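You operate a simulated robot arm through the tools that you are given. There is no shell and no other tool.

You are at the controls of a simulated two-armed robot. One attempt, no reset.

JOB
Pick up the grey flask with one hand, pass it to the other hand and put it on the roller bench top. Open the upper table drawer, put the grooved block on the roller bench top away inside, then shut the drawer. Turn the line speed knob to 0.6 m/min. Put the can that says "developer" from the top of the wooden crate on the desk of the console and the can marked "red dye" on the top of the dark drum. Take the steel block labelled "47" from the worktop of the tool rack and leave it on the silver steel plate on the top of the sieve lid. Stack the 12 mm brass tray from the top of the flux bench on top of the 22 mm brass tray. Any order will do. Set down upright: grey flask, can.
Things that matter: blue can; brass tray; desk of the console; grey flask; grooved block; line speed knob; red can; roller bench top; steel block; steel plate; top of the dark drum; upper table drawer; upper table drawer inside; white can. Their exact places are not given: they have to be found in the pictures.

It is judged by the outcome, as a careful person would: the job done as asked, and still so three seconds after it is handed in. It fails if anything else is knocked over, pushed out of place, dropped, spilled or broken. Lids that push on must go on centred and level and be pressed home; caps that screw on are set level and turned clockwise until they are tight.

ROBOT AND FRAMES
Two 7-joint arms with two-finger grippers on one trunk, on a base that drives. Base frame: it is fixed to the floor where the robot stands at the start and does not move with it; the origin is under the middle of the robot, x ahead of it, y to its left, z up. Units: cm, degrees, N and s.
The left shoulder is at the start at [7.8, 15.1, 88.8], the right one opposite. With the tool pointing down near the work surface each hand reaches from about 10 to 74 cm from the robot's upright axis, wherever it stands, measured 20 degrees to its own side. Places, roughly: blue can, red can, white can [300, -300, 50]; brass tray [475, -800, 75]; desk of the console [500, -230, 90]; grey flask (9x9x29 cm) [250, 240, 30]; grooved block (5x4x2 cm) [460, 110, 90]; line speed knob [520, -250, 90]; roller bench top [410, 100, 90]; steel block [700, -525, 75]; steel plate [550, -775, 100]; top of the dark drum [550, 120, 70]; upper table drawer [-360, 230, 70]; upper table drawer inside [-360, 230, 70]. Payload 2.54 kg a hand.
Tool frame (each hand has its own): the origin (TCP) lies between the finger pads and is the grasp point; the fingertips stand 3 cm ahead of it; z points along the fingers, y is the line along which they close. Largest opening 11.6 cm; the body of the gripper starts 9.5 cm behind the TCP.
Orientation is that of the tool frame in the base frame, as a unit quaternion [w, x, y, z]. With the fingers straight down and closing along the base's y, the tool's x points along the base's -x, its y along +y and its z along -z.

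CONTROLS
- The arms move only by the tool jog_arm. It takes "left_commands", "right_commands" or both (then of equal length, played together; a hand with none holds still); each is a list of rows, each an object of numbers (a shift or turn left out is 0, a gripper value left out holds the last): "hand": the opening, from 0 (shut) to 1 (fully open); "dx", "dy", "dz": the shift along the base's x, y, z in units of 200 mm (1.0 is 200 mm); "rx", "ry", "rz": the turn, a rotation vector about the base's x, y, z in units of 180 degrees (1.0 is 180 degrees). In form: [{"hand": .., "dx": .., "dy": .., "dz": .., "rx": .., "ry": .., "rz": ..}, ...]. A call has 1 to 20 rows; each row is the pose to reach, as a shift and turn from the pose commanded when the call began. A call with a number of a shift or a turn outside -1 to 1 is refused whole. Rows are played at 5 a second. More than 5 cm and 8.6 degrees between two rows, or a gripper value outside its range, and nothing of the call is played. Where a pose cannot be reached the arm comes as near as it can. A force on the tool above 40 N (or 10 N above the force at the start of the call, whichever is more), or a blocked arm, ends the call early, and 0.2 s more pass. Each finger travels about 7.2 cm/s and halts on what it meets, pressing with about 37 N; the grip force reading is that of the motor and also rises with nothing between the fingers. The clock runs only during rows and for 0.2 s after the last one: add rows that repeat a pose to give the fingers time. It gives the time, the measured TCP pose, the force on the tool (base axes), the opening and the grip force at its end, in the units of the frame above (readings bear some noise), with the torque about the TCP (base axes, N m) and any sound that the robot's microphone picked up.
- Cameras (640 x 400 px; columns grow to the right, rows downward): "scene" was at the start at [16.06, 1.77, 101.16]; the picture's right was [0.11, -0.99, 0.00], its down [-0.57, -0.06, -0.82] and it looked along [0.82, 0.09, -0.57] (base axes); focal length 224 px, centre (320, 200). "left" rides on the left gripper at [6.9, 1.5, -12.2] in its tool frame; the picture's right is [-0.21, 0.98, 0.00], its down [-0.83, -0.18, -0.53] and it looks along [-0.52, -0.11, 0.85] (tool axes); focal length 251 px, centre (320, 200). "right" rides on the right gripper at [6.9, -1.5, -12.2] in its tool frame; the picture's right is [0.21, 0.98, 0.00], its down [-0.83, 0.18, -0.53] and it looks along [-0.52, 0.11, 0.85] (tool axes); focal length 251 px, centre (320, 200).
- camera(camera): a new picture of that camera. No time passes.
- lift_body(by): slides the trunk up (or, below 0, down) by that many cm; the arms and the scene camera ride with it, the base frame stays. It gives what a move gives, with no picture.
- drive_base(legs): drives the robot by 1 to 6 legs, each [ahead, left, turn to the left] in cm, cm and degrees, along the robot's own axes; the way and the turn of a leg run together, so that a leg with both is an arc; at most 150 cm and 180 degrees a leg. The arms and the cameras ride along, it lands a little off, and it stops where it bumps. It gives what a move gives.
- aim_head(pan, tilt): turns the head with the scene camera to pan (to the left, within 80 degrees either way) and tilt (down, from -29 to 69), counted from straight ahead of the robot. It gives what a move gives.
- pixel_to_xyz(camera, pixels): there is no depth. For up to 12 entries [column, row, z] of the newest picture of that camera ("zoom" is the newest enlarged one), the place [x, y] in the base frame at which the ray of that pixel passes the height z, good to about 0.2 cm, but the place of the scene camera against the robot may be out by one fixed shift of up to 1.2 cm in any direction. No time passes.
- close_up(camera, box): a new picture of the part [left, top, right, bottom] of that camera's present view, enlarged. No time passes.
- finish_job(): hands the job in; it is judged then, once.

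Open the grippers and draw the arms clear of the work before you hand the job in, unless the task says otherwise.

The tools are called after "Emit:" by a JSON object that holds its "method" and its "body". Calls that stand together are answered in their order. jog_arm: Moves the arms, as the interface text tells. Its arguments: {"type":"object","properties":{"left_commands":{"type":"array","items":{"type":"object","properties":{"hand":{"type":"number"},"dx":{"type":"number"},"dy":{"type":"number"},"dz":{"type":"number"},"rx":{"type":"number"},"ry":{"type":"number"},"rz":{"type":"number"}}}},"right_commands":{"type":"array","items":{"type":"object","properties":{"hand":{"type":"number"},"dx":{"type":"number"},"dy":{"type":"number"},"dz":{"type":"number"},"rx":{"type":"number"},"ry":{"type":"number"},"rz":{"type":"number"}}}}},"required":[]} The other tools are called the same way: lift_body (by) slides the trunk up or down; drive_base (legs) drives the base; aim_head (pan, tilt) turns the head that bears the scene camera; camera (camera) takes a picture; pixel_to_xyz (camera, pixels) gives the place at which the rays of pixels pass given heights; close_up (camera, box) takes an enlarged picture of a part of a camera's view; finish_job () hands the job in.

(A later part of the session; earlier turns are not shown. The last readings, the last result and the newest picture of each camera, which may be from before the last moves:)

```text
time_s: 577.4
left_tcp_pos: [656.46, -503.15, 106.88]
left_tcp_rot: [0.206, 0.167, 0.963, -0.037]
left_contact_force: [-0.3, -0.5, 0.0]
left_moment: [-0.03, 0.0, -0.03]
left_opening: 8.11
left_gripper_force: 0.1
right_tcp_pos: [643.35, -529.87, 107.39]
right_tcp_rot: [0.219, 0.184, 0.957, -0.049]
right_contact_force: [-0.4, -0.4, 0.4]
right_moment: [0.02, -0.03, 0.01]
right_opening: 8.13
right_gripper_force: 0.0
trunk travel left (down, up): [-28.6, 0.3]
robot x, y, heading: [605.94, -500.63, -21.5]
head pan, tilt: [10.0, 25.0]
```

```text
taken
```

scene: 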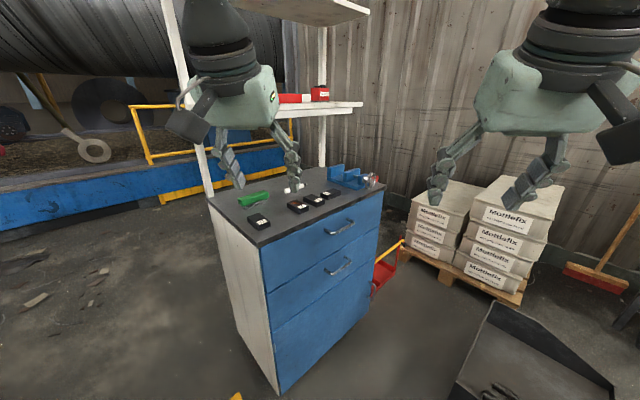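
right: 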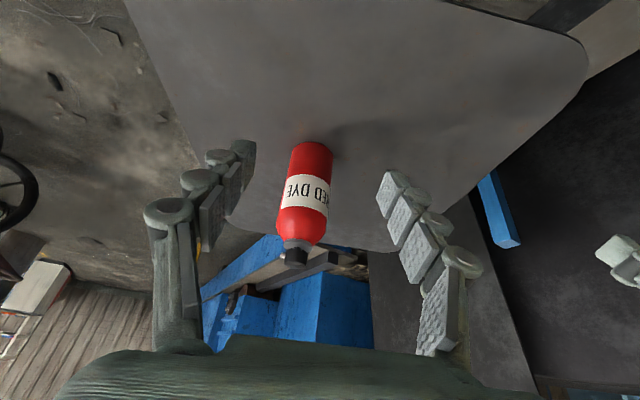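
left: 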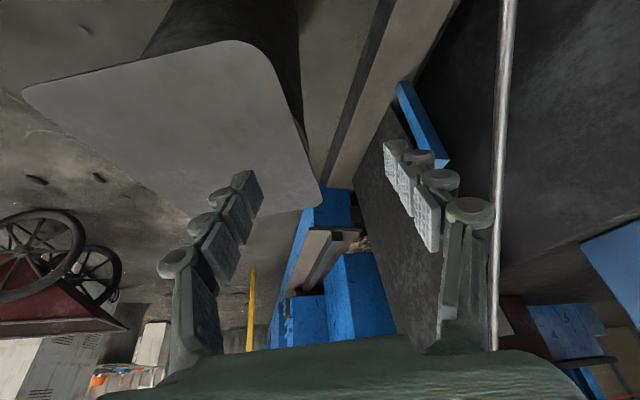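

Emit:
{"method": "close_up", "body": {"camera": "scene", "box": [210, 160, 390, 260]}}

Emit:
{"method": "pixel_to_xyz", "body": {"camera": "scene", "pixels": [[260, 243, 78], [210, 198, 78], [383, 185, 78], [258, 221, 79], [297, 206, 79], [313, 200, 79], [329, 194, 79], [278, 392, 0], [460, 385, 0]]}}

```text
3.56 times, centred on (300, 210) of scene
```

zoom: 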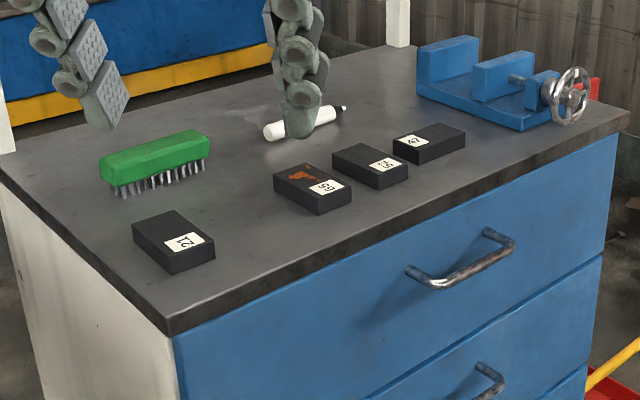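

```text
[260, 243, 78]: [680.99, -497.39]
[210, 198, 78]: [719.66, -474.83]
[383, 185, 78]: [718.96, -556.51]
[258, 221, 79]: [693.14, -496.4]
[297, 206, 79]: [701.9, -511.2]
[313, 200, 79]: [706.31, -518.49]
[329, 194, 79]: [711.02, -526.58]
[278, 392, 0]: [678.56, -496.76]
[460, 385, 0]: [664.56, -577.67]
```

The blocks carry labels; the farthest seems to be "47", at about (711,-526.6), 6 cm from the front edge. I drive to about (643,-522).

Emit:
{"method": "drive_base", "body": {"legs": [[41, -7, 5]]}}

Emit:
{"method": "camera", "body": {"camera": "left"}}

Emit:
{"method": "aim_head", "body": {"pan": 10, "tilt": 35}}

Emit:
{"method": "close_up", "body": {"camera": "scene", "box": [200, 100, 480, 300]}}

```text
time_s: 580.2
left_tcp_pos: [690.67, -519.99, 106.74]
left_tcp_rot: [0.207, 0.125, 0.97, -0.028]
left_contact_force: [0.5, 0.2, 0.0]
left_moment: [-0.02, 0.0, 0.02]
left_opening: 8.11
left_gripper_force: 0.0
right_tcp_pos: [680.06, -547.85, 107.46]
right_tcp_rot: [0.221, 0.143, 0.964, -0.039]
right_contact_force: [-0.8, 0.5, -0.5]
right_moment: [-0.02, 0.01, 0.0]
right_opening: 8.14
right_gripper_force: 0.1
trunk travel left (down, up): [-28.6, 0.3]
robot x, y, heading: [640.55, -521.79, -16.9]
head pan, tilt: [10.0, 25.0]
stopped in leg 1: the robot was blocked; the commanded pose is now the measured one
```

```text
taken
```

left: 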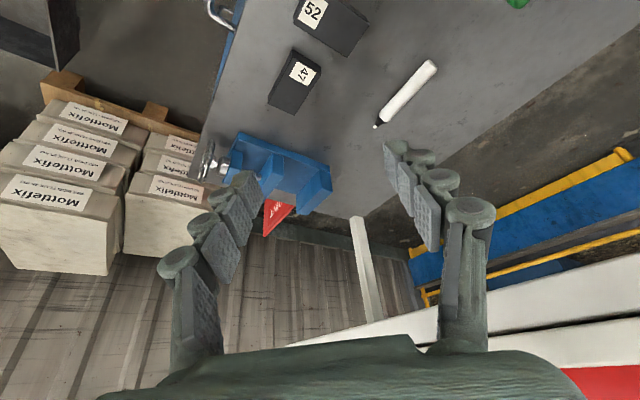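

```text
time_s: 580.9
left_tcp_pos: [690.8, -519.97, 106.93]
left_tcp_rot: [0.207, 0.125, 0.97, -0.028]
left_contact_force: [1.2, -0.3, 0.1]
left_moment: [0.0, 0.02, -0.01]
left_opening: 8.1
left_gripper_force: 0.2
right_tcp_pos: [680.02, -547.85, 107.38]
right_tcp_rot: [0.22, 0.143, 0.964, -0.04]
right_contact_force: [0.4, 0.5, -0.1]
right_moment: [0.0, -0.01, -0.02]
right_opening: 8.12
right_gripper_force: 0.0
trunk travel left (down, up): [-28.6, 0.3]
robot x, y, heading: [640.4, -521.65, -16.9]
head pan, tilt: [10.0, 35.0]
```

```text
2.00 times, centred on (340, 200) of scene
```

zoom: 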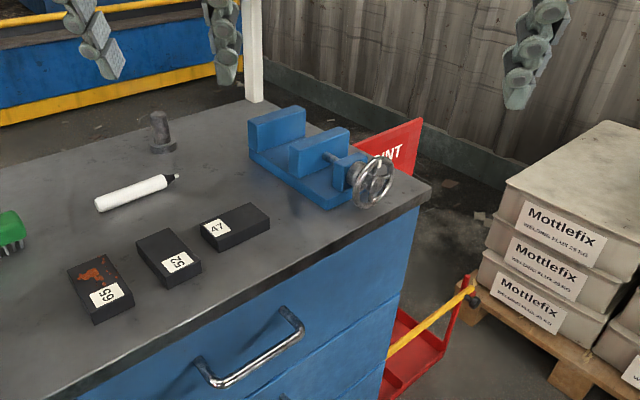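

Block "47" is confirmed in the left view at (295,82). The base touched the cabinet, so I back off 2 cm and zoom on the block.

Emit:
{"method": "drive_base", "body": {"legs": [[-2, 0, 0]]}}

Emit:
{"method": "close_up", "body": {"camera": "left", "box": [220, 30, 380, 140]}}

```text
time_s: 581.7
left_tcp_pos: [688.88, -519.4, 106.8]
left_tcp_rot: [0.208, 0.126, 0.97, -0.029]
left_contact_force: [-0.1, 0.5, 1.4]
left_moment: [-0.02, -0.03, 0.01]
left_opening: 8.13
left_gripper_force: 0.0
right_tcp_pos: [678.06, -547.21, 107.48]
right_tcp_rot: [0.221, 0.143, 0.964, -0.04]
right_contact_force: [0.2, 0.2, 0.1]
right_moment: [0.03, -0.04, 0.01]
right_opening: 8.12
right_gripper_force: 0.0
trunk travel left (down, up): [-28.6, 0.3]
robot x, y, heading: [638.49, -520.94, -16.8]
head pan, tilt: [10.0, 35.0]
```

```text
3.64 times, centred on (300, 85) of left
```

zoom: 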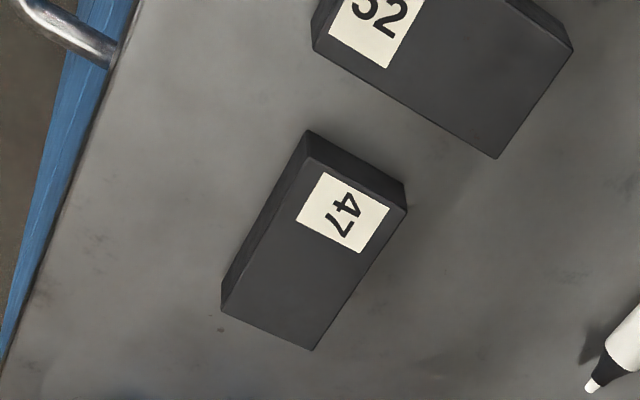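

Emit:
{"method": "pixel_to_xyz", "body": {"camera": "zoom", "pixels": [[308, 158, 80], [407, 212, 80], [314, 350, 80], [222, 310, 80], [308, 131, 78], [308, 158, 77], [407, 212, 77], [314, 350, 77], [222, 310, 77]]}}

Emit:
{"method": "pixel_to_xyz", "body": {"camera": "scene", "pixels": [[287, 213, 80], [297, 228, 80]]}}

```text
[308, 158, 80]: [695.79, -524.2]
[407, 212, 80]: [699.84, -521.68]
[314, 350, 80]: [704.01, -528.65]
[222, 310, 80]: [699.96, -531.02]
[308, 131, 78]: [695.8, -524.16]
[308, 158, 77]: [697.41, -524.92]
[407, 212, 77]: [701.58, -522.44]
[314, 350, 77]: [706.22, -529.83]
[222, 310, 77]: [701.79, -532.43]
```

```text
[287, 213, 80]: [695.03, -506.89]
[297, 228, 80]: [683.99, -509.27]
```

The worktop height is uncertain (78–81). I make the left hand vertical, then turn it to the block's direction for a closer second view.

Emit:
{"method": "jog_arm", "body": {"left_commands": [{"rx": 0.0134, "ry": 0.0443, "dx": 0.08, "dy": -0.06}, {"rx": 0.0268, "ry": 0.0887, "dx": 0.16, "dy": -0.12}, {"rx": 0.0402, "ry": 0.133, "dx": 0.24, "dy": -0.18}, {"rx": 0.0402, "ry": 0.133, "dx": 0.3, "dy": -0.22}]}}

Emit:
{"method": "jog_arm", "body": {"left_commands": [{"rz": -0.04, "dz": -0.1}, {"rz": -0.08, "dz": -0.2}, {"rz": -0.12, "dz": -0.3}, {"rz": -0.16, "dz": -0.3}, {"rz": -0.2, "dz": -0.3}, {"rz": -0.233, "dz": -0.3}]}}

Emit:
{"method": "camera", "body": {"camera": "left"}}

Emit:
{"method": "camera", "body": {"camera": "scene"}}

```text
time_s: 582.7
left_tcp_pos: [694.39, -523.37, 106.93]
left_tcp_rot: [-0.006, 0.128, 0.992, 0.007]
left_contact_force: [-0.3, 1.0, 0.4]
left_moment: [-0.01, -0.03, 0.0]
left_opening: 8.13
left_gripper_force: 0.0
left hand out of reach, approached as far as the arm can: row 4
right_tcp_pos: [678.1, -547.27, 107.4]
right_tcp_rot: [0.221, 0.143, 0.964, -0.039]
right_contact_force: [0.0, 0.2, -0.7]
right_moment: [0.0, -0.02, 0.01]
right_opening: 8.1
right_gripper_force: 0.1
trunk travel left (down, up): [-28.6, 0.3]
robot x, y, heading: [638.75, -521.2, -17.4]
head pan, tilt: [10.0, 35.0]
```

```text
time_s: 584.1
left_tcp_pos: [694.34, -523.39, 100.71]
left_tcp_rot: [-0.003, 0.478, 0.878, 0.009]
left_contact_force: [-0.4, 0.1, 0.2]
left_moment: [-0.03, -0.02, -0.01]
left_opening: 8.13
left_gripper_force: 0.1
right_tcp_pos: [678.25, -547.29, 107.38]
right_tcp_rot: [0.22, 0.143, 0.964, -0.039]
right_contact_force: [0.5, 0.4, 0.2]
right_moment: [-0.02, -0.03, 0.01]
right_opening: 8.11
right_gripper_force: 0.0
trunk travel left (down, up): [-28.6, 0.3]
robot x, y, heading: [638.49, -520.86, -17.0]
head pan, tilt: [10.0, 35.0]
```

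```text
taken
```

left: 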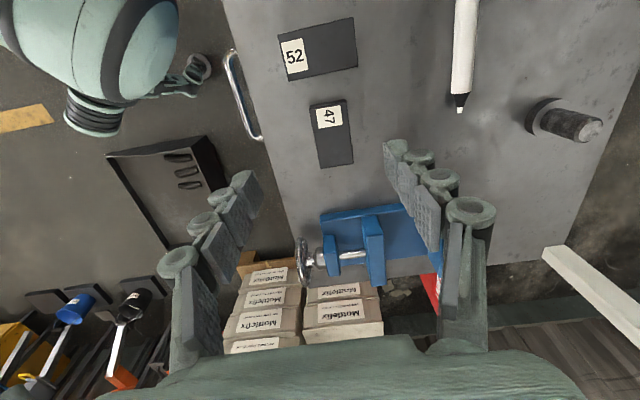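

```text
taken
```

scene: 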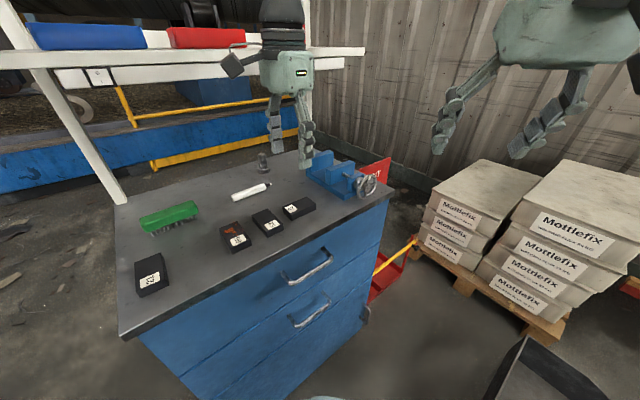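

Emit:
{"method": "close_up", "body": {"camera": "left", "box": [270, 80, 400, 190]}}

```text
3.64 times, centred on (335, 135) of left
```

zoom: 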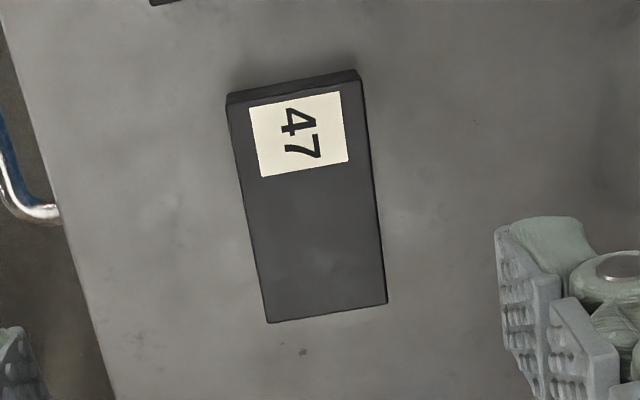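

Emit:
{"method": "pixel_to_xyz", "body": {"camera": "zoom", "pixels": [[228, 106, 76], [359, 83, 76], [387, 303, 76], [267, 322, 76], [228, 106, 80], [359, 83, 80], [387, 303, 80], [267, 322, 80]]}}

```text
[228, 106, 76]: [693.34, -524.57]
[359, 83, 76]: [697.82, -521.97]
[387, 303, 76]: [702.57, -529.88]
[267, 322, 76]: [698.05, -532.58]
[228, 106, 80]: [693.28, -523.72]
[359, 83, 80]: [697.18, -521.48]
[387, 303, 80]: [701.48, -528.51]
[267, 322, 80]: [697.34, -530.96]
```

The two views suggest the block's top may be higher, near z 84. I lower the hand 6 cm for another measurement.

Emit:
{"method": "jog_arm", "body": {"left_commands": [{"dz": -0.15, "dx": 0.03, "dy": -0.02}, {"dz": -0.25, "dx": 0.06, "dy": -0.04}]}}

Emit:
{"method": "camera", "body": {"camera": "left"}}

Emit:
{"method": "close_up", "body": {"camera": "left", "box": [250, 80, 420, 220]}}

```text
time_s: 584.7
left_tcp_pos: [695.47, -524.13, 95.73]
left_tcp_rot: [-0.003, 0.476, 0.879, 0.008]
left_contact_force: [-0.6, -0.8, -0.7]
left_moment: [-0.01, 0.02, 0.01]
left_opening: 8.13
left_gripper_force: 0.1
right_tcp_pos: [678.24, -547.26, 107.42]
right_tcp_rot: [0.22, 0.143, 0.964, -0.039]
right_contact_force: [0.2, 0.2, 0.3]
right_moment: [0.01, -0.03, 0.01]
right_opening: 8.12
right_gripper_force: 0.0
trunk travel left (down, up): [-28.6, 0.3]
robot x, y, heading: [638.46, -520.82, -16.8]
head pan, tilt: [10.0, 35.0]
```

```text
taken
```

left: 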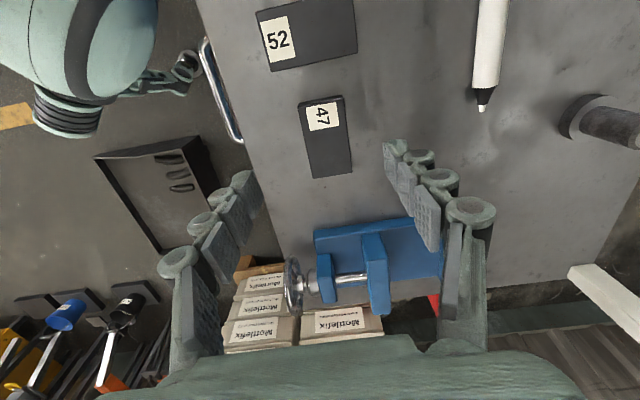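

```text
2.86 times, centred on (335, 150) of left
```

zoom: 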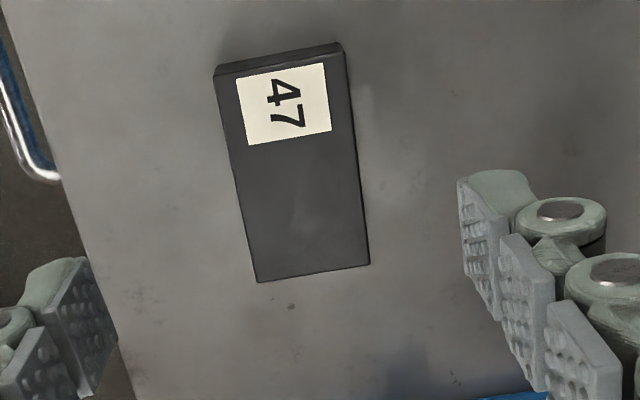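

Emit:
{"method": "pixel_to_xyz", "body": {"camera": "zoom", "pixels": [[216, 75, 76], [343, 52, 76], [369, 264, 76], [257, 281, 76], [216, 75, 80], [343, 52, 80], [369, 264, 80], [257, 281, 80], [343, 43, 78]]}}

```text
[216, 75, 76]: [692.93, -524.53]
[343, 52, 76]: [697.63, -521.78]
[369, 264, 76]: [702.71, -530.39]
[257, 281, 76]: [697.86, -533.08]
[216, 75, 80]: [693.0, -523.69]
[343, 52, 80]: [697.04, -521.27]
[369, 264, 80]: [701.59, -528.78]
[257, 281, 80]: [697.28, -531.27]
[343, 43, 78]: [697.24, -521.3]
```

XY of the block is (697.1,-526), direction fits the hand. I centre over it and descend carefully.

Emit:
{"method": "jog_arm", "body": {"left_commands": [{"dx": 0.04, "dy": -0.045}, {"dx": 0.08, "dy": -0.09}, {"dx": 0.08, "dy": -0.09, "dz": -0.15}, {"dx": 0.08, "dy": -0.09, "dz": -0.28}]}}

Emit:
{"method": "camera", "body": {"camera": "left"}}

Emit:
{"method": "close_up", "body": {"camera": "scene", "box": [200, 110, 400, 250]}}

```text
time_s: 585.9
left_tcp_pos: [696.38, -525.97, 93.32]
left_tcp_rot: [0.026, 0.478, 0.878, 0.021]
left_contact_force: [0.3, 0.1, 0.1]
left_moment: [0.0, 0.01, 0.02]
left_opening: 8.12
left_gripper_force: 0.1
left hand out of reach, approached as far as the arm can: row 2, 3, 4
right_tcp_pos: [677.01, -547.88, 107.65]
right_tcp_rot: [0.226, 0.143, 0.963, -0.035]
right_contact_force: [-0.3, -0.5, 0.9]
right_moment: [0.04, 0.05, 0.02]
right_opening: 8.1
right_gripper_force: 0.1
trunk travel left (down, up): [-28.6, 0.3]
robot x, y, heading: [638.78, -521.11, -16.8]
head pan, tilt: [10.0, 35.0]
stopped in row 4 (left hand): the arm was blocked; the commanded pose is now the measured one
```

```text
taken
```

left: 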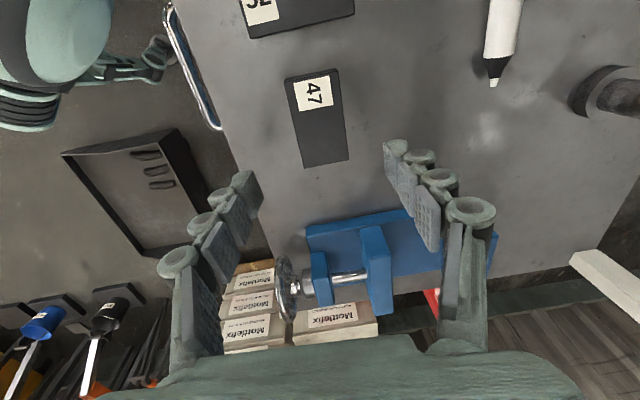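

```text
2.86 times, centred on (300, 180) of scene
```

zoom: 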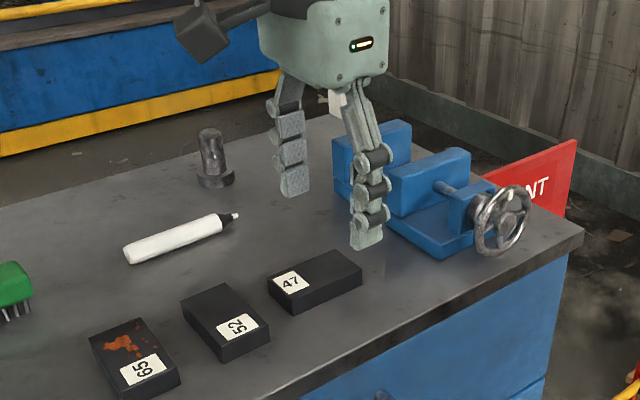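

The arm was blocked, likely by my own right arm (its pose shifted). I move the right hand away to the right first.

Emit:
{"method": "jog_arm", "body": {"right_commands": [{"dx": -0.06, "dy": -0.19}, {"dx": -0.12, "dy": -0.38}, {"dx": -0.18, "dy": -0.57}, {"dx": -0.24, "dy": -0.76}]}}

Emit:
{"method": "camera", "body": {"camera": "scene"}}

```text
time_s: 586.9
left_tcp_pos: [696.46, -525.95, 93.37]
left_tcp_rot: [0.025, 0.476, 0.879, 0.02]
left_contact_force: [-0.3, 0.2, 0.4]
left_moment: [0.02, 0.01, -0.03]
left_opening: 8.1
left_gripper_force: 0.0
right_tcp_pos: [671.84, -563.12, 107.41]
right_tcp_rot: [0.228, 0.144, 0.962, -0.035]
right_contact_force: [-0.5, -0.4, 0.0]
right_moment: [0.0, -0.03, -0.03]
right_opening: 8.11
right_gripper_force: 0.1
trunk travel left (down, up): [-28.6, 0.3]
robot x, y, heading: [638.55, -520.95, -17.0]
head pan, tilt: [10.0, 35.0]
```

```text
taken
```

scene: 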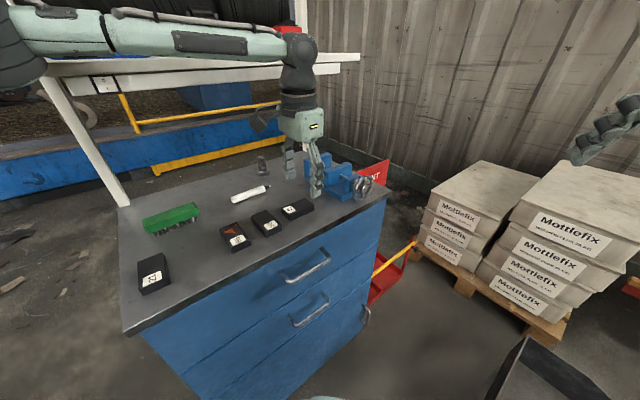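

The left forearm may be near the rack's shelf; the right hand is the better one here. I pull the left hand back and up, then turn the base left 20 degrees.

Emit:
{"method": "jog_arm", "body": {"left_commands": [{"dx": -0.1, "dz": 0.1}, {"dx": -0.25, "dz": 0.25, "dy": 0.02}, {"dx": -0.4, "dz": 0.4, "dy": 0.05}, {"dx": -0.6, "dz": 0.5, "dy": 0.1}, {"dx": -0.8, "dz": 0.55, "dy": 0.15}]}}

Emit:
{"method": "drive_base", "body": {"legs": [[-6, 0, 0], [0, 0, 20]]}}

Emit:
{"method": "camera", "body": {"camera": "scene"}}

Emit:
{"method": "camera", "body": {"camera": "right"}}

```text
time_s: 588.1
left_tcp_pos: [681.08, -522.51, 102.91]
left_tcp_rot: [0.014, 0.477, 0.879, 0.012]
left_contact_force: [-0.7, 0.0, 0.7]
left_moment: [-0.01, -0.03, -0.01]
left_opening: 8.1
left_gripper_force: 0.0
right_tcp_pos: [673.24, -562.51, 107.22]
right_tcp_rot: [0.22, 0.143, 0.964, -0.039]
right_contact_force: [0.2, 0.2, -0.3]
right_moment: [0.0, 0.0, -0.01]
right_opening: 8.12
right_gripper_force: 0.0
trunk travel left (down, up): [-28.6, 0.3]
robot x, y, heading: [638.76, -521.0, -16.8]
head pan, tilt: [10.0, 35.0]
```

```text
time_s: 590.2
left_tcp_pos: [673.35, -505.87, 102.86]
left_tcp_rot: [0.011, 0.313, 0.949, 0.013]
left_contact_force: [-0.6, -0.1, 0.3]
left_moment: [-0.04, 0.0, -0.03]
left_opening: 8.13
left_gripper_force: 0.1
right_tcp_pos: [680.08, -546.13, 107.27]
right_tcp_rot: [0.223, -0.031, 0.974, 0.001]
right_contact_force: [-0.4, -0.1, 1.0]
right_moment: [-0.03, 0.02, 0.03]
right_opening: 8.13
right_gripper_force: 0.1
trunk travel left (down, up): [-28.6, 0.3]
robot x, y, heading: [633.3, -519.65, 3.4]
head pan, tilt: [10.0, 35.0]
```

```text
taken
```

scene: 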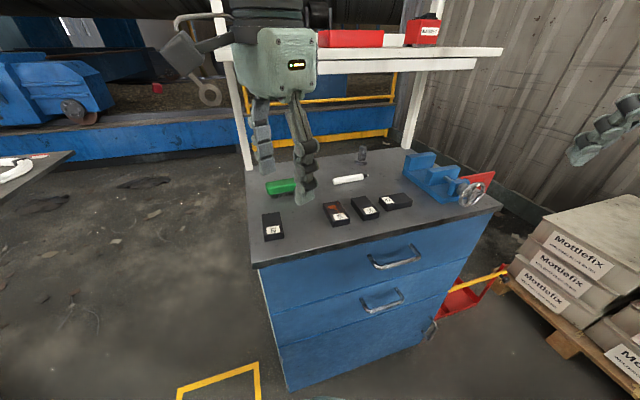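

```text
taken
```

right: 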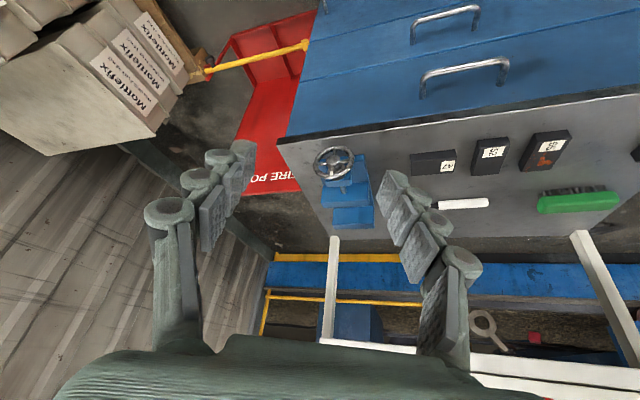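

In the right view block 47 is at (433,160). I move the left hand aside, make the right hand vertical and turn it 62 degrees clockwise to match the block.

Emit:
{"method": "jog_arm", "body": {"right_commands": [{"rx": -0.0028, "ry": 0.0479}, {"rx": -0.0057, "ry": 0.0958}, {"rx": -0.0085, "ry": 0.1437}, {"rx": -0.0085, "ry": 0.1437}], "left_commands": [{"dy": 0.15, "dx": -0.05}, {"dy": 0.3, "dx": -0.1}, {"dy": 0.45, "dx": -0.15}, {"dy": 0.5, "dx": -0.2}]}}

Emit:
{"method": "jog_arm", "body": {"right_commands": [{"rz": -0.043, "dy": 0.05}, {"rz": -0.086, "dy": 0.1}, {"rz": -0.129, "dy": 0.2}, {"rz": -0.172, "dy": 0.3}, {"rz": -0.215, "dy": 0.4, "dx": 0.1}, {"rz": -0.258, "dy": 0.5, "dx": 0.2}, {"rz": -0.301, "dy": 0.6, "dx": 0.3}, {"rz": -0.344, "dy": 0.7, "dx": 0.4}]}}

Emit:
{"method": "camera", "body": {"camera": "right"}}

Emit:
{"method": "camera", "body": {"camera": "scene"}}

```text
time_s: 591.2
left_tcp_pos: [669.43, -495.87, 102.71]
left_tcp_rot: [0.011, 0.313, 0.949, 0.014]
left_contact_force: [-0.3, 0.2, 0.5]
left_moment: [0.01, -0.01, 0.02]
left_opening: 8.12
left_gripper_force: 0.2
right_tcp_pos: [679.99, -546.14, 107.23]
right_tcp_rot: [-0.001, -0.032, 0.999, -0.005]
right_contact_force: [-0.3, -1.0, -1.2]
right_moment: [-0.01, 0.0, -0.04]
right_opening: 8.1
right_gripper_force: 0.0
trunk travel left (down, up): [-28.6, 0.3]
robot x, y, heading: [633.35, -519.2, 3.4]
head pan, tilt: [10.0, 35.0]
```

```text
time_s: 593.0
left_tcp_pos: [669.45, -495.81, 102.76]
left_tcp_rot: [0.011, 0.313, 0.95, 0.014]
left_contact_force: [-0.2, 0.5, 0.6]
left_moment: [-0.01, 0.02, 0.02]
left_opening: 8.11
left_gripper_force: 0.0
right_tcp_pos: [687.94, -532.07, 106.93]
right_tcp_rot: [-0.005, 0.487, 0.873, -0.005]
right_contact_force: [0.1, -0.3, 0.3]
right_moment: [-0.01, 0.04, -0.02]
right_opening: 8.15
right_gripper_force: 0.1
trunk travel left (down, up): [-28.6, 0.3]
robot x, y, heading: [632.9, -519.38, 3.4]
head pan, tilt: [10.0, 35.0]
```

```text
taken
```

right: 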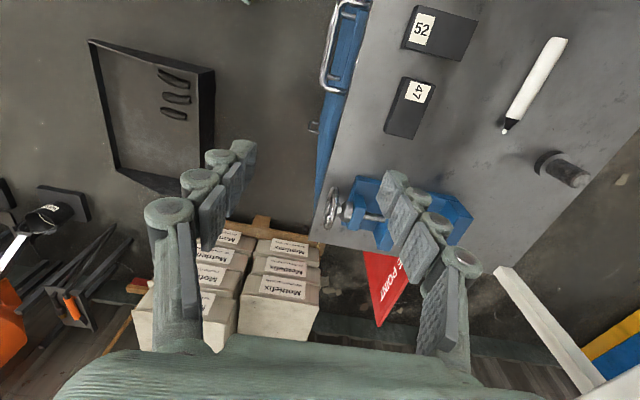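

```text
taken
```

scene: 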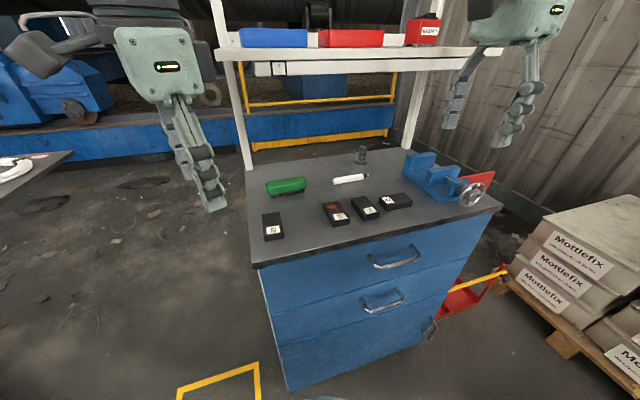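

Emit:
{"method": "close_up", "body": {"camera": "right", "box": [350, 50, 480, 160]}}

```text
3.64 times, centred on (415, 105) of right
```

zoom: 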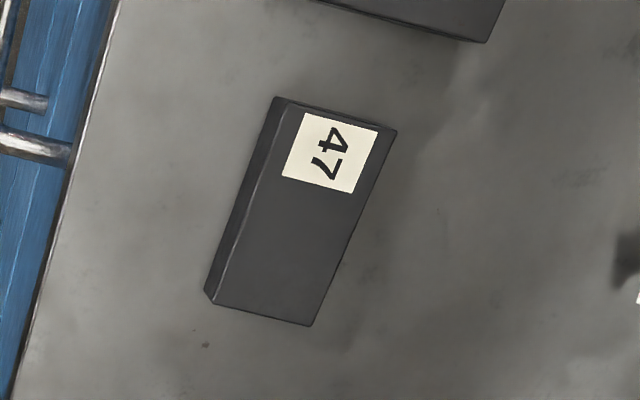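

Emit:
{"method": "pixel_to_xyz", "body": {"camera": "zoom", "pixels": [[292, 104, 78], [397, 131, 78], [311, 326, 78], [212, 303, 78], [292, 104, 82], [397, 131, 82], [311, 326, 82], [212, 303, 82], [275, 97, 76], [205, 290, 76]]}}

```text
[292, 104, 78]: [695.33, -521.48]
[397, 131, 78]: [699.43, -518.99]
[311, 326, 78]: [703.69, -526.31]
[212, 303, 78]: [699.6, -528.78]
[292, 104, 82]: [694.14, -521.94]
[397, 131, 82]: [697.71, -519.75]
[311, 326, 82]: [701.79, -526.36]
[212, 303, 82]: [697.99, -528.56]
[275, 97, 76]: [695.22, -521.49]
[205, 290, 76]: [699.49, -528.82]
```

The left and right views intersect at z≈85.7: block centre (696.4,-524.5). I bring the right hand over it at z 95.

Emit:
{"method": "jog_arm", "body": {"right_commands": [{"dx": 0.1, "dy": 0.09}, {"dx": 0.2, "dy": 0.18}, {"dx": 0.3, "dy": 0.27, "dz": -0.1}, {"dx": 0.425, "dy": 0.38, "dz": -0.25}, {"dx": 0.425, "dy": 0.38, "dz": -0.4}, {"dx": 0.425, "dy": 0.38, "dz": -0.6}]}}

Emit:
{"method": "camera", "body": {"camera": "right"}}

Emit:
{"method": "close_up", "body": {"camera": "scene", "box": [300, 110, 500, 250]}}

```text
time_s: 594.4
left_tcp_pos: [669.41, -495.82, 102.73]
left_tcp_rot: [0.011, 0.313, 0.95, 0.014]
left_contact_force: [0.5, -0.5, -0.7]
left_moment: [0.0, 0.02, -0.01]
left_opening: 8.12
left_gripper_force: 0.2
right_tcp_pos: [696.31, -524.44, 95.29]
right_tcp_rot: [-0.004, 0.486, 0.874, -0.005]
right_contact_force: [0.5, 0.3, 0.7]
right_moment: [0.04, 0.03, 0.0]
right_opening: 8.12
right_gripper_force: 0.1
trunk travel left (down, up): [-28.6, 0.3]
robot x, y, heading: [633.47, -519.21, 3.5]
head pan, tilt: [10.0, 35.0]
```

```text
taken
```

right: 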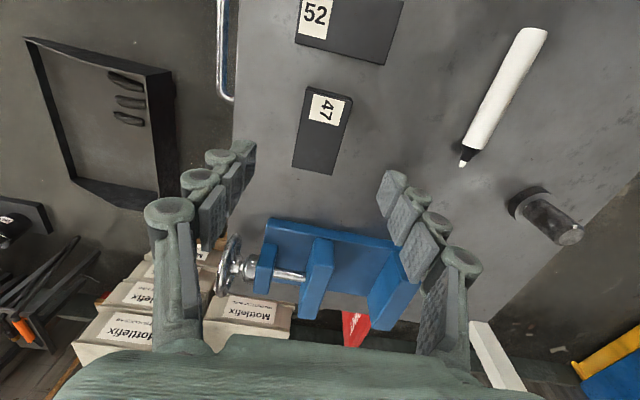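

```text
2.86 times, centred on (400, 180) of scene
```

zoom: 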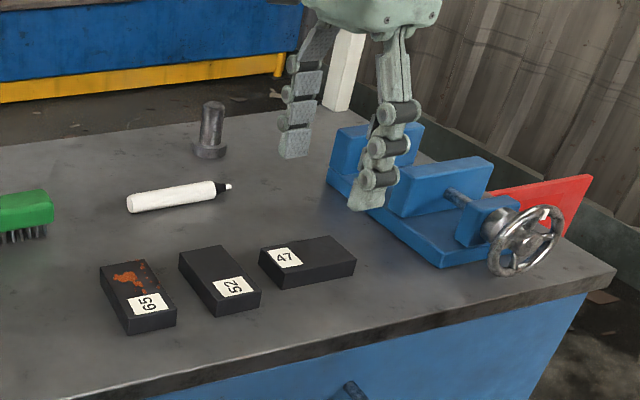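

Emit:
{"method": "pixel_to_xyz", "body": {"camera": "right", "pixels": [[307, 89, 84], [353, 100, 84], [332, 174, 84], [293, 166, 84], [307, 89, 80], [353, 100, 80], [332, 174, 80], [293, 166, 80]]}}

```text
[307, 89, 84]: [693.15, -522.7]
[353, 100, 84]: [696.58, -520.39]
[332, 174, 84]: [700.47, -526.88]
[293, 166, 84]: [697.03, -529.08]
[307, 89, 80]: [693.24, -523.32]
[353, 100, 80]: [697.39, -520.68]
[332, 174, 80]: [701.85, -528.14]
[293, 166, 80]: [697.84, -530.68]
```

All views agree: centre (696.5,-524.45), top z≈85.4. I descend to z 87.

Emit:
{"method": "jog_arm", "body": {"right_commands": [{"dz": -0.12}, {"dz": -0.25}, {"dz": -0.36}, {"dz": -0.4}, {"dz": -0.42}]}}

Emit:
{"method": "camera", "body": {"camera": "right"}}

Emit:
{"method": "close_up", "body": {"camera": "scene", "box": [300, 110, 500, 250]}}

```text
time_s: 595.6
left_tcp_pos: [669.46, -495.82, 102.72]
left_tcp_rot: [0.012, 0.313, 0.95, 0.015]
left_contact_force: [0.5, 1.0, 0.1]
left_moment: [-0.03, 0.0, -0.03]
left_opening: 8.12
left_gripper_force: 0.1
right_tcp_pos: [696.45, -524.66, 86.96]
right_tcp_rot: [-0.004, 0.486, 0.874, -0.005]
right_contact_force: [0.4, 0.7, -0.2]
right_moment: [-0.01, -0.02, 0.0]
right_opening: 8.11
right_gripper_force: 0.1
trunk travel left (down, up): [-28.6, 0.3]
robot x, y, heading: [632.91, -519.23, 3.4]
head pan, tilt: [10.0, 35.0]
```

```text
taken
```

right: 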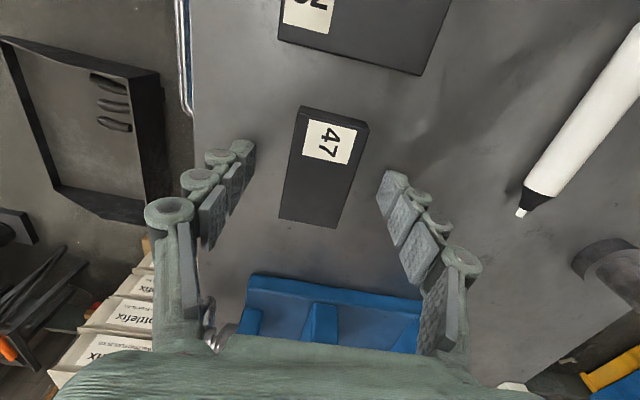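

```text
2.86 times, centred on (400, 180) of scene
```

zoom: 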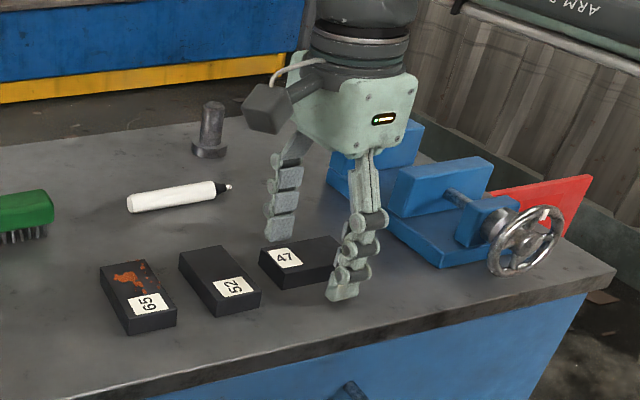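

The fingers straddle the block near the worktop. I close the right hand.

Emit:
{"method": "jog_arm", "body": {"right_commands": [{"hand": 0.5}, {"hand": 0.35}, {"hand": 0.25}, {"hand": 0.2}, {"hand": 0.2}]}}

Emit:
{"method": "camera", "body": {"camera": "right"}}

```text
time_s: 596.8
left_tcp_pos: [669.35, -495.83, 102.78]
left_tcp_rot: [0.012, 0.313, 0.95, 0.014]
left_contact_force: [-0.3, 0.7, 0.2]
left_moment: [-0.01, 0.01, -0.01]
left_opening: 8.14
left_gripper_force: 0.1
right_tcp_pos: [696.5, -524.51, 87.05]
right_tcp_rot: [-0.003, 0.486, 0.874, -0.004]
right_contact_force: [2.1, 0.6, 8.3]
right_moment: [0.12, -0.03, -0.1]
right_opening: 3.93
right_gripper_force: 37.3
trunk travel left (down, up): [-28.6, 0.3]
robot x, y, heading: [633.0, -519.32, 3.6]
head pan, tilt: [10.0, 35.0]
```

```text
taken
```

right: 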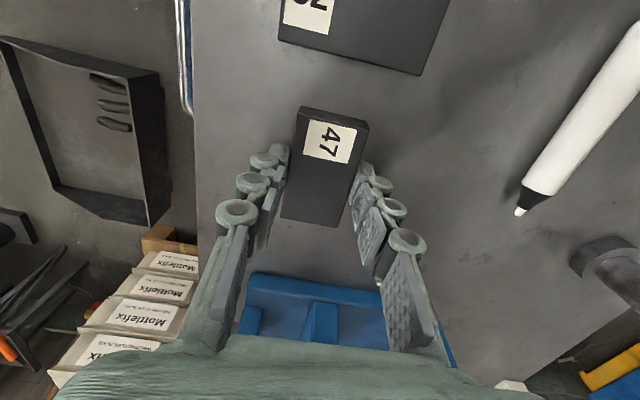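

Gripped at 3.9 cm. I lift it straight up and draw it back.

Emit:
{"method": "jog_arm", "body": {"right_commands": [{"dz": 0.1}, {"dz": 0.25}, {"dz": 0.45}, {"dz": 0.65}, {"dz": 0.85}, {"dz": 0.95, "dx": -0.15}, {"dz": 1.0, "dx": -0.35, "dy": -0.1}, {"dz": 1.0, "dx": -0.55, "dy": -0.25}]}}

Emit:
{"method": "camera", "body": {"camera": "right"}}

Emit:
{"method": "camera", "body": {"camera": "scene"}}

```text
time_s: 598.6
left_tcp_pos: [669.4, -496.01, 102.76]
left_tcp_rot: [0.011, 0.312, 0.95, 0.015]
left_contact_force: [-0.5, -0.9, 1.7]
left_moment: [0.06, -0.02, 0.0]
left_opening: 8.13
left_gripper_force: 0.2
right_tcp_pos: [685.47, -529.74, 106.94]
right_tcp_rot: [-0.003, 0.488, 0.873, -0.005]
right_contact_force: [-0.3, -0.3, -3.6]
right_moment: [-0.04, -0.03, 0.01]
right_opening: 3.93
right_gripper_force: 37.3
trunk travel left (down, up): [-28.6, 0.3]
robot x, y, heading: [633.3, -519.29, 3.7]
head pan, tilt: [10.0, 35.0]
```

```text
taken
```

right: 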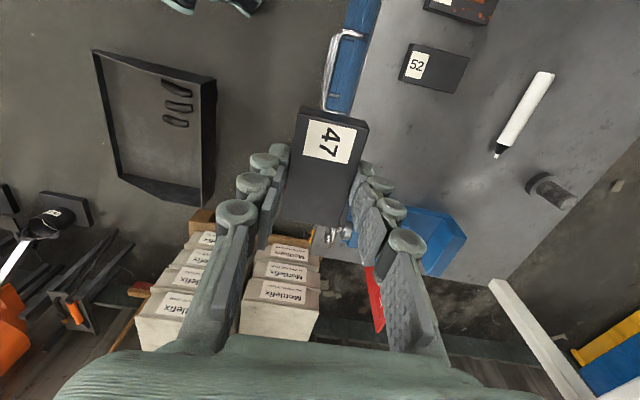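

```text
taken
```

scene: 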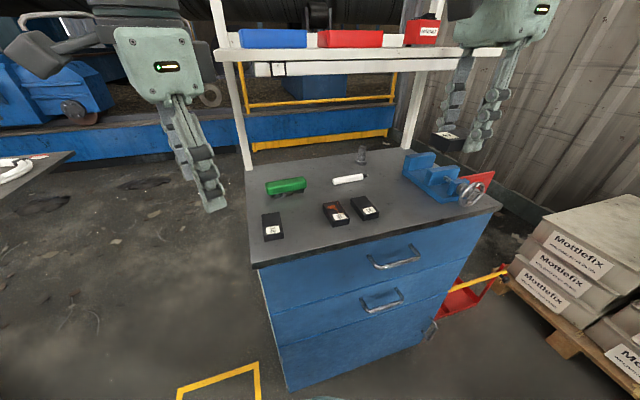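

Block 47 is held. I back off and drive toward the flux area, to about (560,-655), and look.

Emit:
{"method": "drive_base", "body": {"legs": [[-35, 0, 0], [0, 0, -100], [125, -20, 0]]}}

Emit:
{"method": "aim_head", "body": {"pan": 0, "tilt": 18}}

Emit:
{"method": "camera", "body": {"camera": "scene"}}

```text
time_s: 611.2
left_tcp_pos: [579.43, -684.77, 102.7]
left_tcp_rot: [0.019, 0.93, 0.366, 0.0]
left_contact_force: [0.3, 1.1, 0.1]
left_moment: [0.02, -0.01, -0.01]
left_opening: 8.12
left_gripper_force: 0.0
right_tcp_pos: [543.33, -694.43, 106.88]
right_tcp_rot: [-0.006, 0.983, 0.184, -0.001]
right_contact_force: [0.2, 0.0, -3.8]
right_moment: [-0.02, 0.02, -0.03]
right_opening: 3.92
right_gripper_force: 36.8
trunk travel left (down, up): [-28.6, 0.3]
robot x, y, heading: [562.95, -644.75, -96.9]
head pan, tilt: [10.0, 35.0]
```

```text
time_s: 612.0
left_tcp_pos: [579.41, -684.72, 102.75]
left_tcp_rot: [0.019, 0.93, 0.366, 0.001]
left_contact_force: [0.8, 0.5, 0.2]
left_moment: [-0.03, -0.01, 0.03]
left_opening: 8.1
left_gripper_force: 0.0
right_tcp_pos: [543.48, -694.35, 106.83]
right_tcp_rot: [-0.007, 0.983, 0.184, -0.001]
right_contact_force: [0.0, -0.4, -3.9]
right_moment: [0.0, -0.01, 0.04]
right_opening: 3.92
right_gripper_force: 37.7
trunk travel left (down, up): [-28.6, 0.3]
robot x, y, heading: [562.85, -644.84, -97.4]
head pan, tilt: [0.0, 18.0]
```

```text
taken
```

scene: 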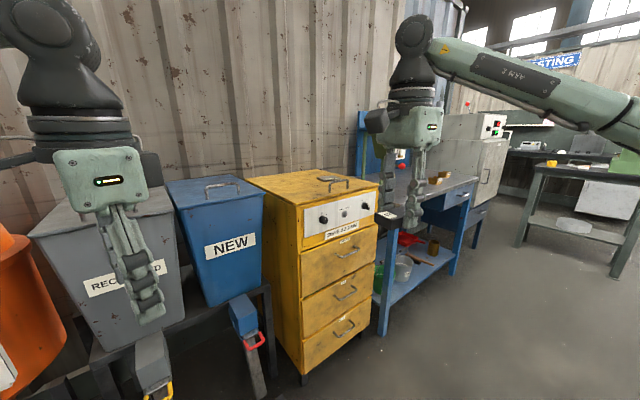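

I zoom on the yellow cabinet's top and the bench to find the sieve lid, steel plate and trays.

Emit:
{"method": "close_up", "body": {"camera": "scene", "box": [160, 150, 400, 260]}}

Emit:
{"method": "close_up", "body": {"camera": "scene", "box": [350, 100, 510, 260]}}

Emit:
{"method": "pixel_to_xyz", "body": {"camera": "scene", "pixels": [[325, 182, 100], [250, 180, 100], [378, 183, 100], [300, 385, 0], [378, 345, 0], [435, 182, 82], [390, 222, 80]]}}

```text
2.67 times, centred on (280, 205) of scene
```

zoom: 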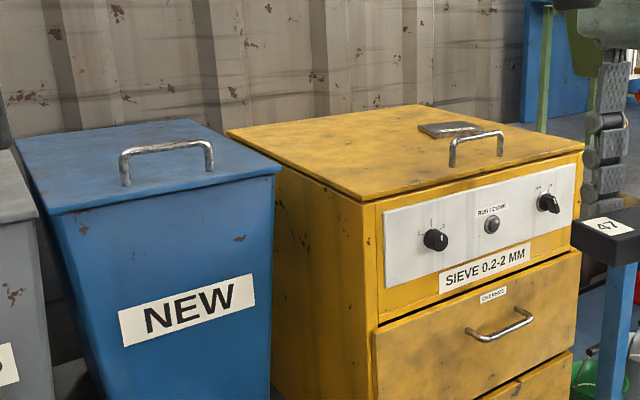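

```text
2.50 times, centred on (430, 180) of scene
```

zoom: 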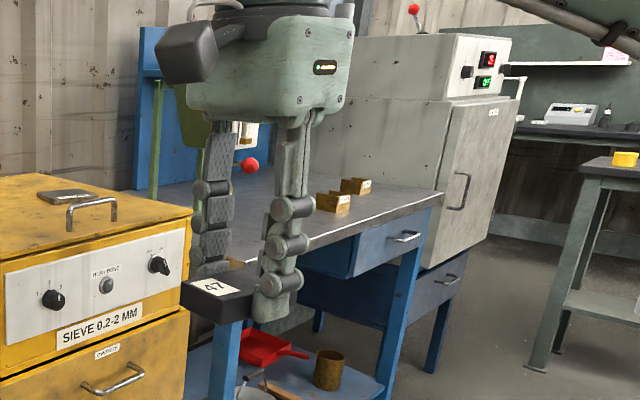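

```text
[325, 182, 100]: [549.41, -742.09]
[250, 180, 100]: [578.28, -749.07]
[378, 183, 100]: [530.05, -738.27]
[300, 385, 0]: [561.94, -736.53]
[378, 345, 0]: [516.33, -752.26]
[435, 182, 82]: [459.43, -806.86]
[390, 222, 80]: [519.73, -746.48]
```

The yellow cabinet is the sieve; a small silver plate lies on its lid behind the handle. I raise both hands and approach it from its front.

Emit:
{"method": "jog_arm", "body": {"right_commands": [{"dz": 0.15}, {"dz": 0.3}, {"dz": 0.45}], "left_commands": [{"dz": 0.15}, {"dz": 0.3}, {"dz": 0.45}]}}

Emit:
{"method": "drive_base", "body": {"legs": [[40, -28, 20]]}}

Emit:
{"method": "aim_head", "body": {"pan": 0, "tilt": 35}}

Emit:
{"method": "camera", "body": {"camera": "scene"}}

Emit:
{"method": "camera", "body": {"camera": "left"}}

Emit:
{"method": "camera", "body": {"camera": "right"}}

```text
time_s: 612.8
left_tcp_pos: [579.49, -684.7, 111.83]
left_tcp_rot: [0.019, 0.931, 0.366, 0.001]
left_contact_force: [0.0, -0.3, 0.6]
left_moment: [-0.01, -0.05, 0.0]
left_opening: 8.11
left_gripper_force: 0.0
right_tcp_pos: [543.55, -694.36, 116.21]
right_tcp_rot: [-0.005, 0.983, 0.184, -0.001]
right_contact_force: [0.2, -0.2, -3.7]
right_moment: [0.03, 0.0, -0.01]
right_opening: 3.91
right_gripper_force: 37.2
trunk travel left (down, up): [-28.6, 0.3]
robot x, y, heading: [562.89, -644.69, -97.1]
head pan, tilt: [0.0, 18.0]
```

```text
time_s: 616.2
left_tcp_pos: [567.04, -717.63, 111.86]
left_tcp_rot: [0.018, 0.849, 0.528, 0.003]
left_contact_force: [0.2, 0.2, 0.0]
left_moment: [0.01, 0.01, 0.0]
left_opening: 8.12
left_gripper_force: 0.1
right_tcp_pos: [536.84, -739.76, 116.1]
right_tcp_rot: [-0.007, 0.933, 0.359, -0.001]
right_contact_force: [-0.1, 0.0, -4.1]
right_moment: [0.0, 0.01, -0.03]
right_opening: 3.91
right_gripper_force: 36.5
trunk travel left (down, up): [-28.6, 0.3]
robot x, y, heading: [537.37, -686.08, -75.9]
head pan, tilt: [0.0, 18.0]
stopped in leg 1: the robot was blocked; the commanded pose is now the measured one
```

```text
time_s: 617.0
left_tcp_pos: [567.18, -717.69, 111.81]
left_tcp_rot: [0.018, 0.849, 0.528, 0.004]
left_contact_force: [0.3, -0.2, 0.1]
left_moment: [0.02, 0.01, 0.01]
left_opening: 8.14
left_gripper_force: 0.0
right_tcp_pos: [536.85, -739.66, 116.03]
right_tcp_rot: [-0.007, 0.934, 0.358, -0.001]
right_contact_force: [-0.2, 0.0, -3.1]
right_moment: [0.02, 0.03, 0.0]
right_opening: 3.94
right_gripper_force: 37.6
trunk travel left (down, up): [-28.6, 0.3]
robot x, y, heading: [537.23, -685.9, -76.1]
head pan, tilt: [0.0, 35.0]
```

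```text
taken
```

scene: 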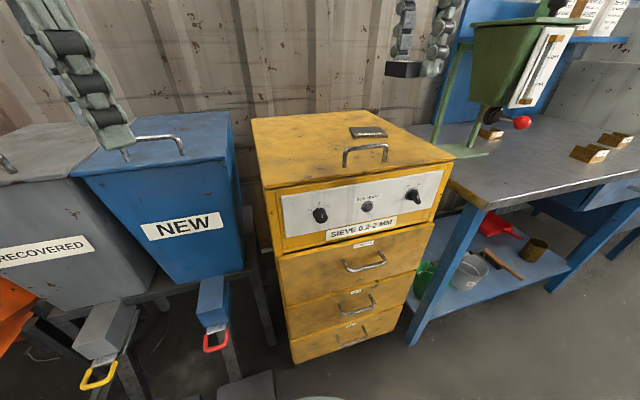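

```text
taken
```

left: 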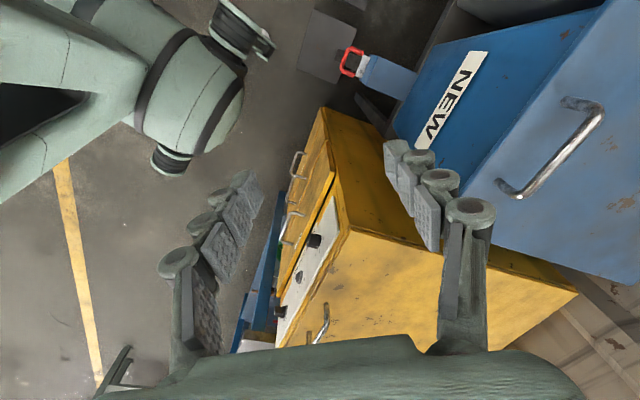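

```text
taken
```

right: 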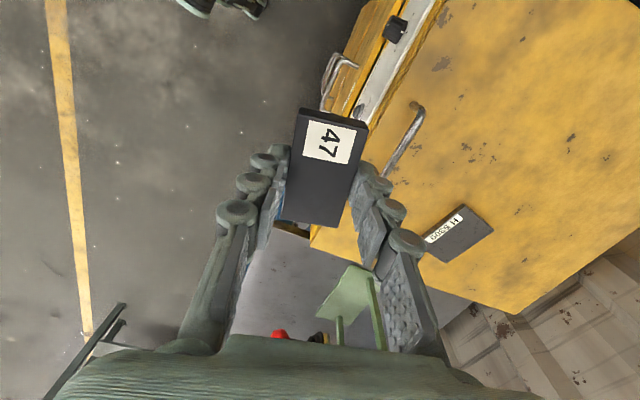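

The base was blocked by something low; I look down to see it.

Emit:
{"method": "aim_head", "body": {"pan": 15, "tilt": 60}}

Emit:
{"method": "camera", "body": {"camera": "scene"}}

```text
time_s: 617.9
left_tcp_pos: [566.98, -717.78, 111.78]
left_tcp_rot: [0.017, 0.849, 0.528, 0.003]
left_contact_force: [0.1, 0.0, -0.8]
left_moment: [0.02, -0.01, -0.02]
left_opening: 8.1
left_gripper_force: 0.0
right_tcp_pos: [536.79, -739.7, 115.99]
right_tcp_rot: [-0.006, 0.934, 0.358, -0.001]
right_contact_force: [-1.1, 0.2, -4.1]
right_moment: [-0.04, 0.05, 0.04]
right_opening: 3.92
right_gripper_force: 36.9
trunk travel left (down, up): [-28.6, 0.3]
robot x, y, heading: [537.09, -686.42, -75.8]
head pan, tilt: [15.0, 60.0]
```

```text
taken
```

scene: 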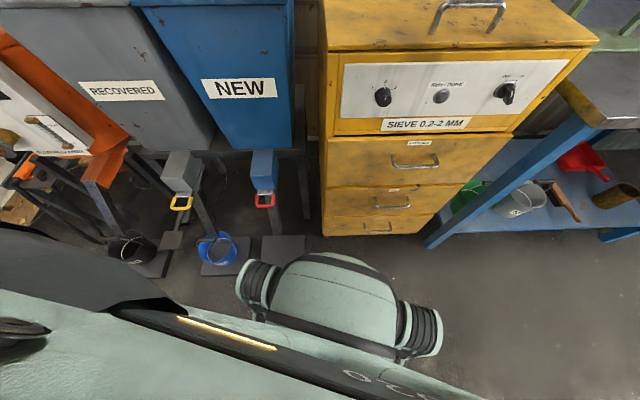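

A flat floor plate near the sieve stopped the base. I locate it and the steel plate on the lid.

Emit:
{"method": "pixel_to_xyz", "body": {"camera": "scene", "pixels": [[262, 262, 2], [305, 264, 2], [304, 236, 2], [263, 236, 2], [323, 233, 0], [420, 230, 0], [437, 246, 0]]}}

Emit:
{"method": "pixel_to_xyz", "body": {"camera": "right", "pixels": [[458, 206, 100], [494, 230, 100], [462, 260, 100], [424, 238, 100], [458, 206, 97], [494, 230, 97], [462, 260, 97], [424, 238, 97], [310, 240, 97], [510, 312, 97]]}}

Emit:
{"method": "close_up", "body": {"camera": "right", "box": [380, 80, 540, 280]}}

```text
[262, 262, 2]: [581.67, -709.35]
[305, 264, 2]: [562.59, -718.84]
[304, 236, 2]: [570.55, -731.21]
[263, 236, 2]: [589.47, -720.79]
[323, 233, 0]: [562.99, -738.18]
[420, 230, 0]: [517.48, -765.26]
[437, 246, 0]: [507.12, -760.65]
```

```text
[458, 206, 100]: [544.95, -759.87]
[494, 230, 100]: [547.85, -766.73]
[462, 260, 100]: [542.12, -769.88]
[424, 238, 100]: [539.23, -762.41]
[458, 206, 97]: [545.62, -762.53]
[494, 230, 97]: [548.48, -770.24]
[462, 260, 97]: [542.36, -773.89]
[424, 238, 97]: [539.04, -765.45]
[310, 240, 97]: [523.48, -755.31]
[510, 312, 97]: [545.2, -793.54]
```

```text
2.00 times, centred on (460, 180) of right
```

zoom: 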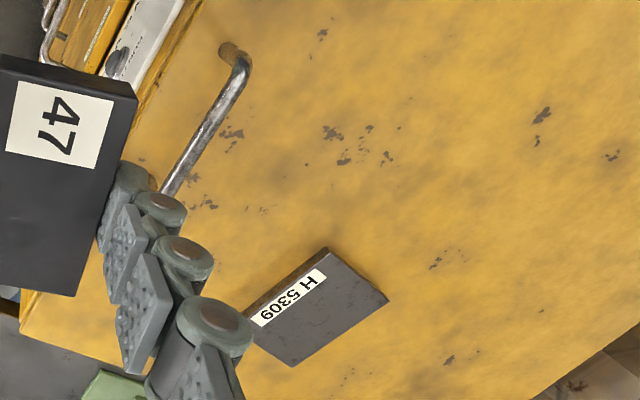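

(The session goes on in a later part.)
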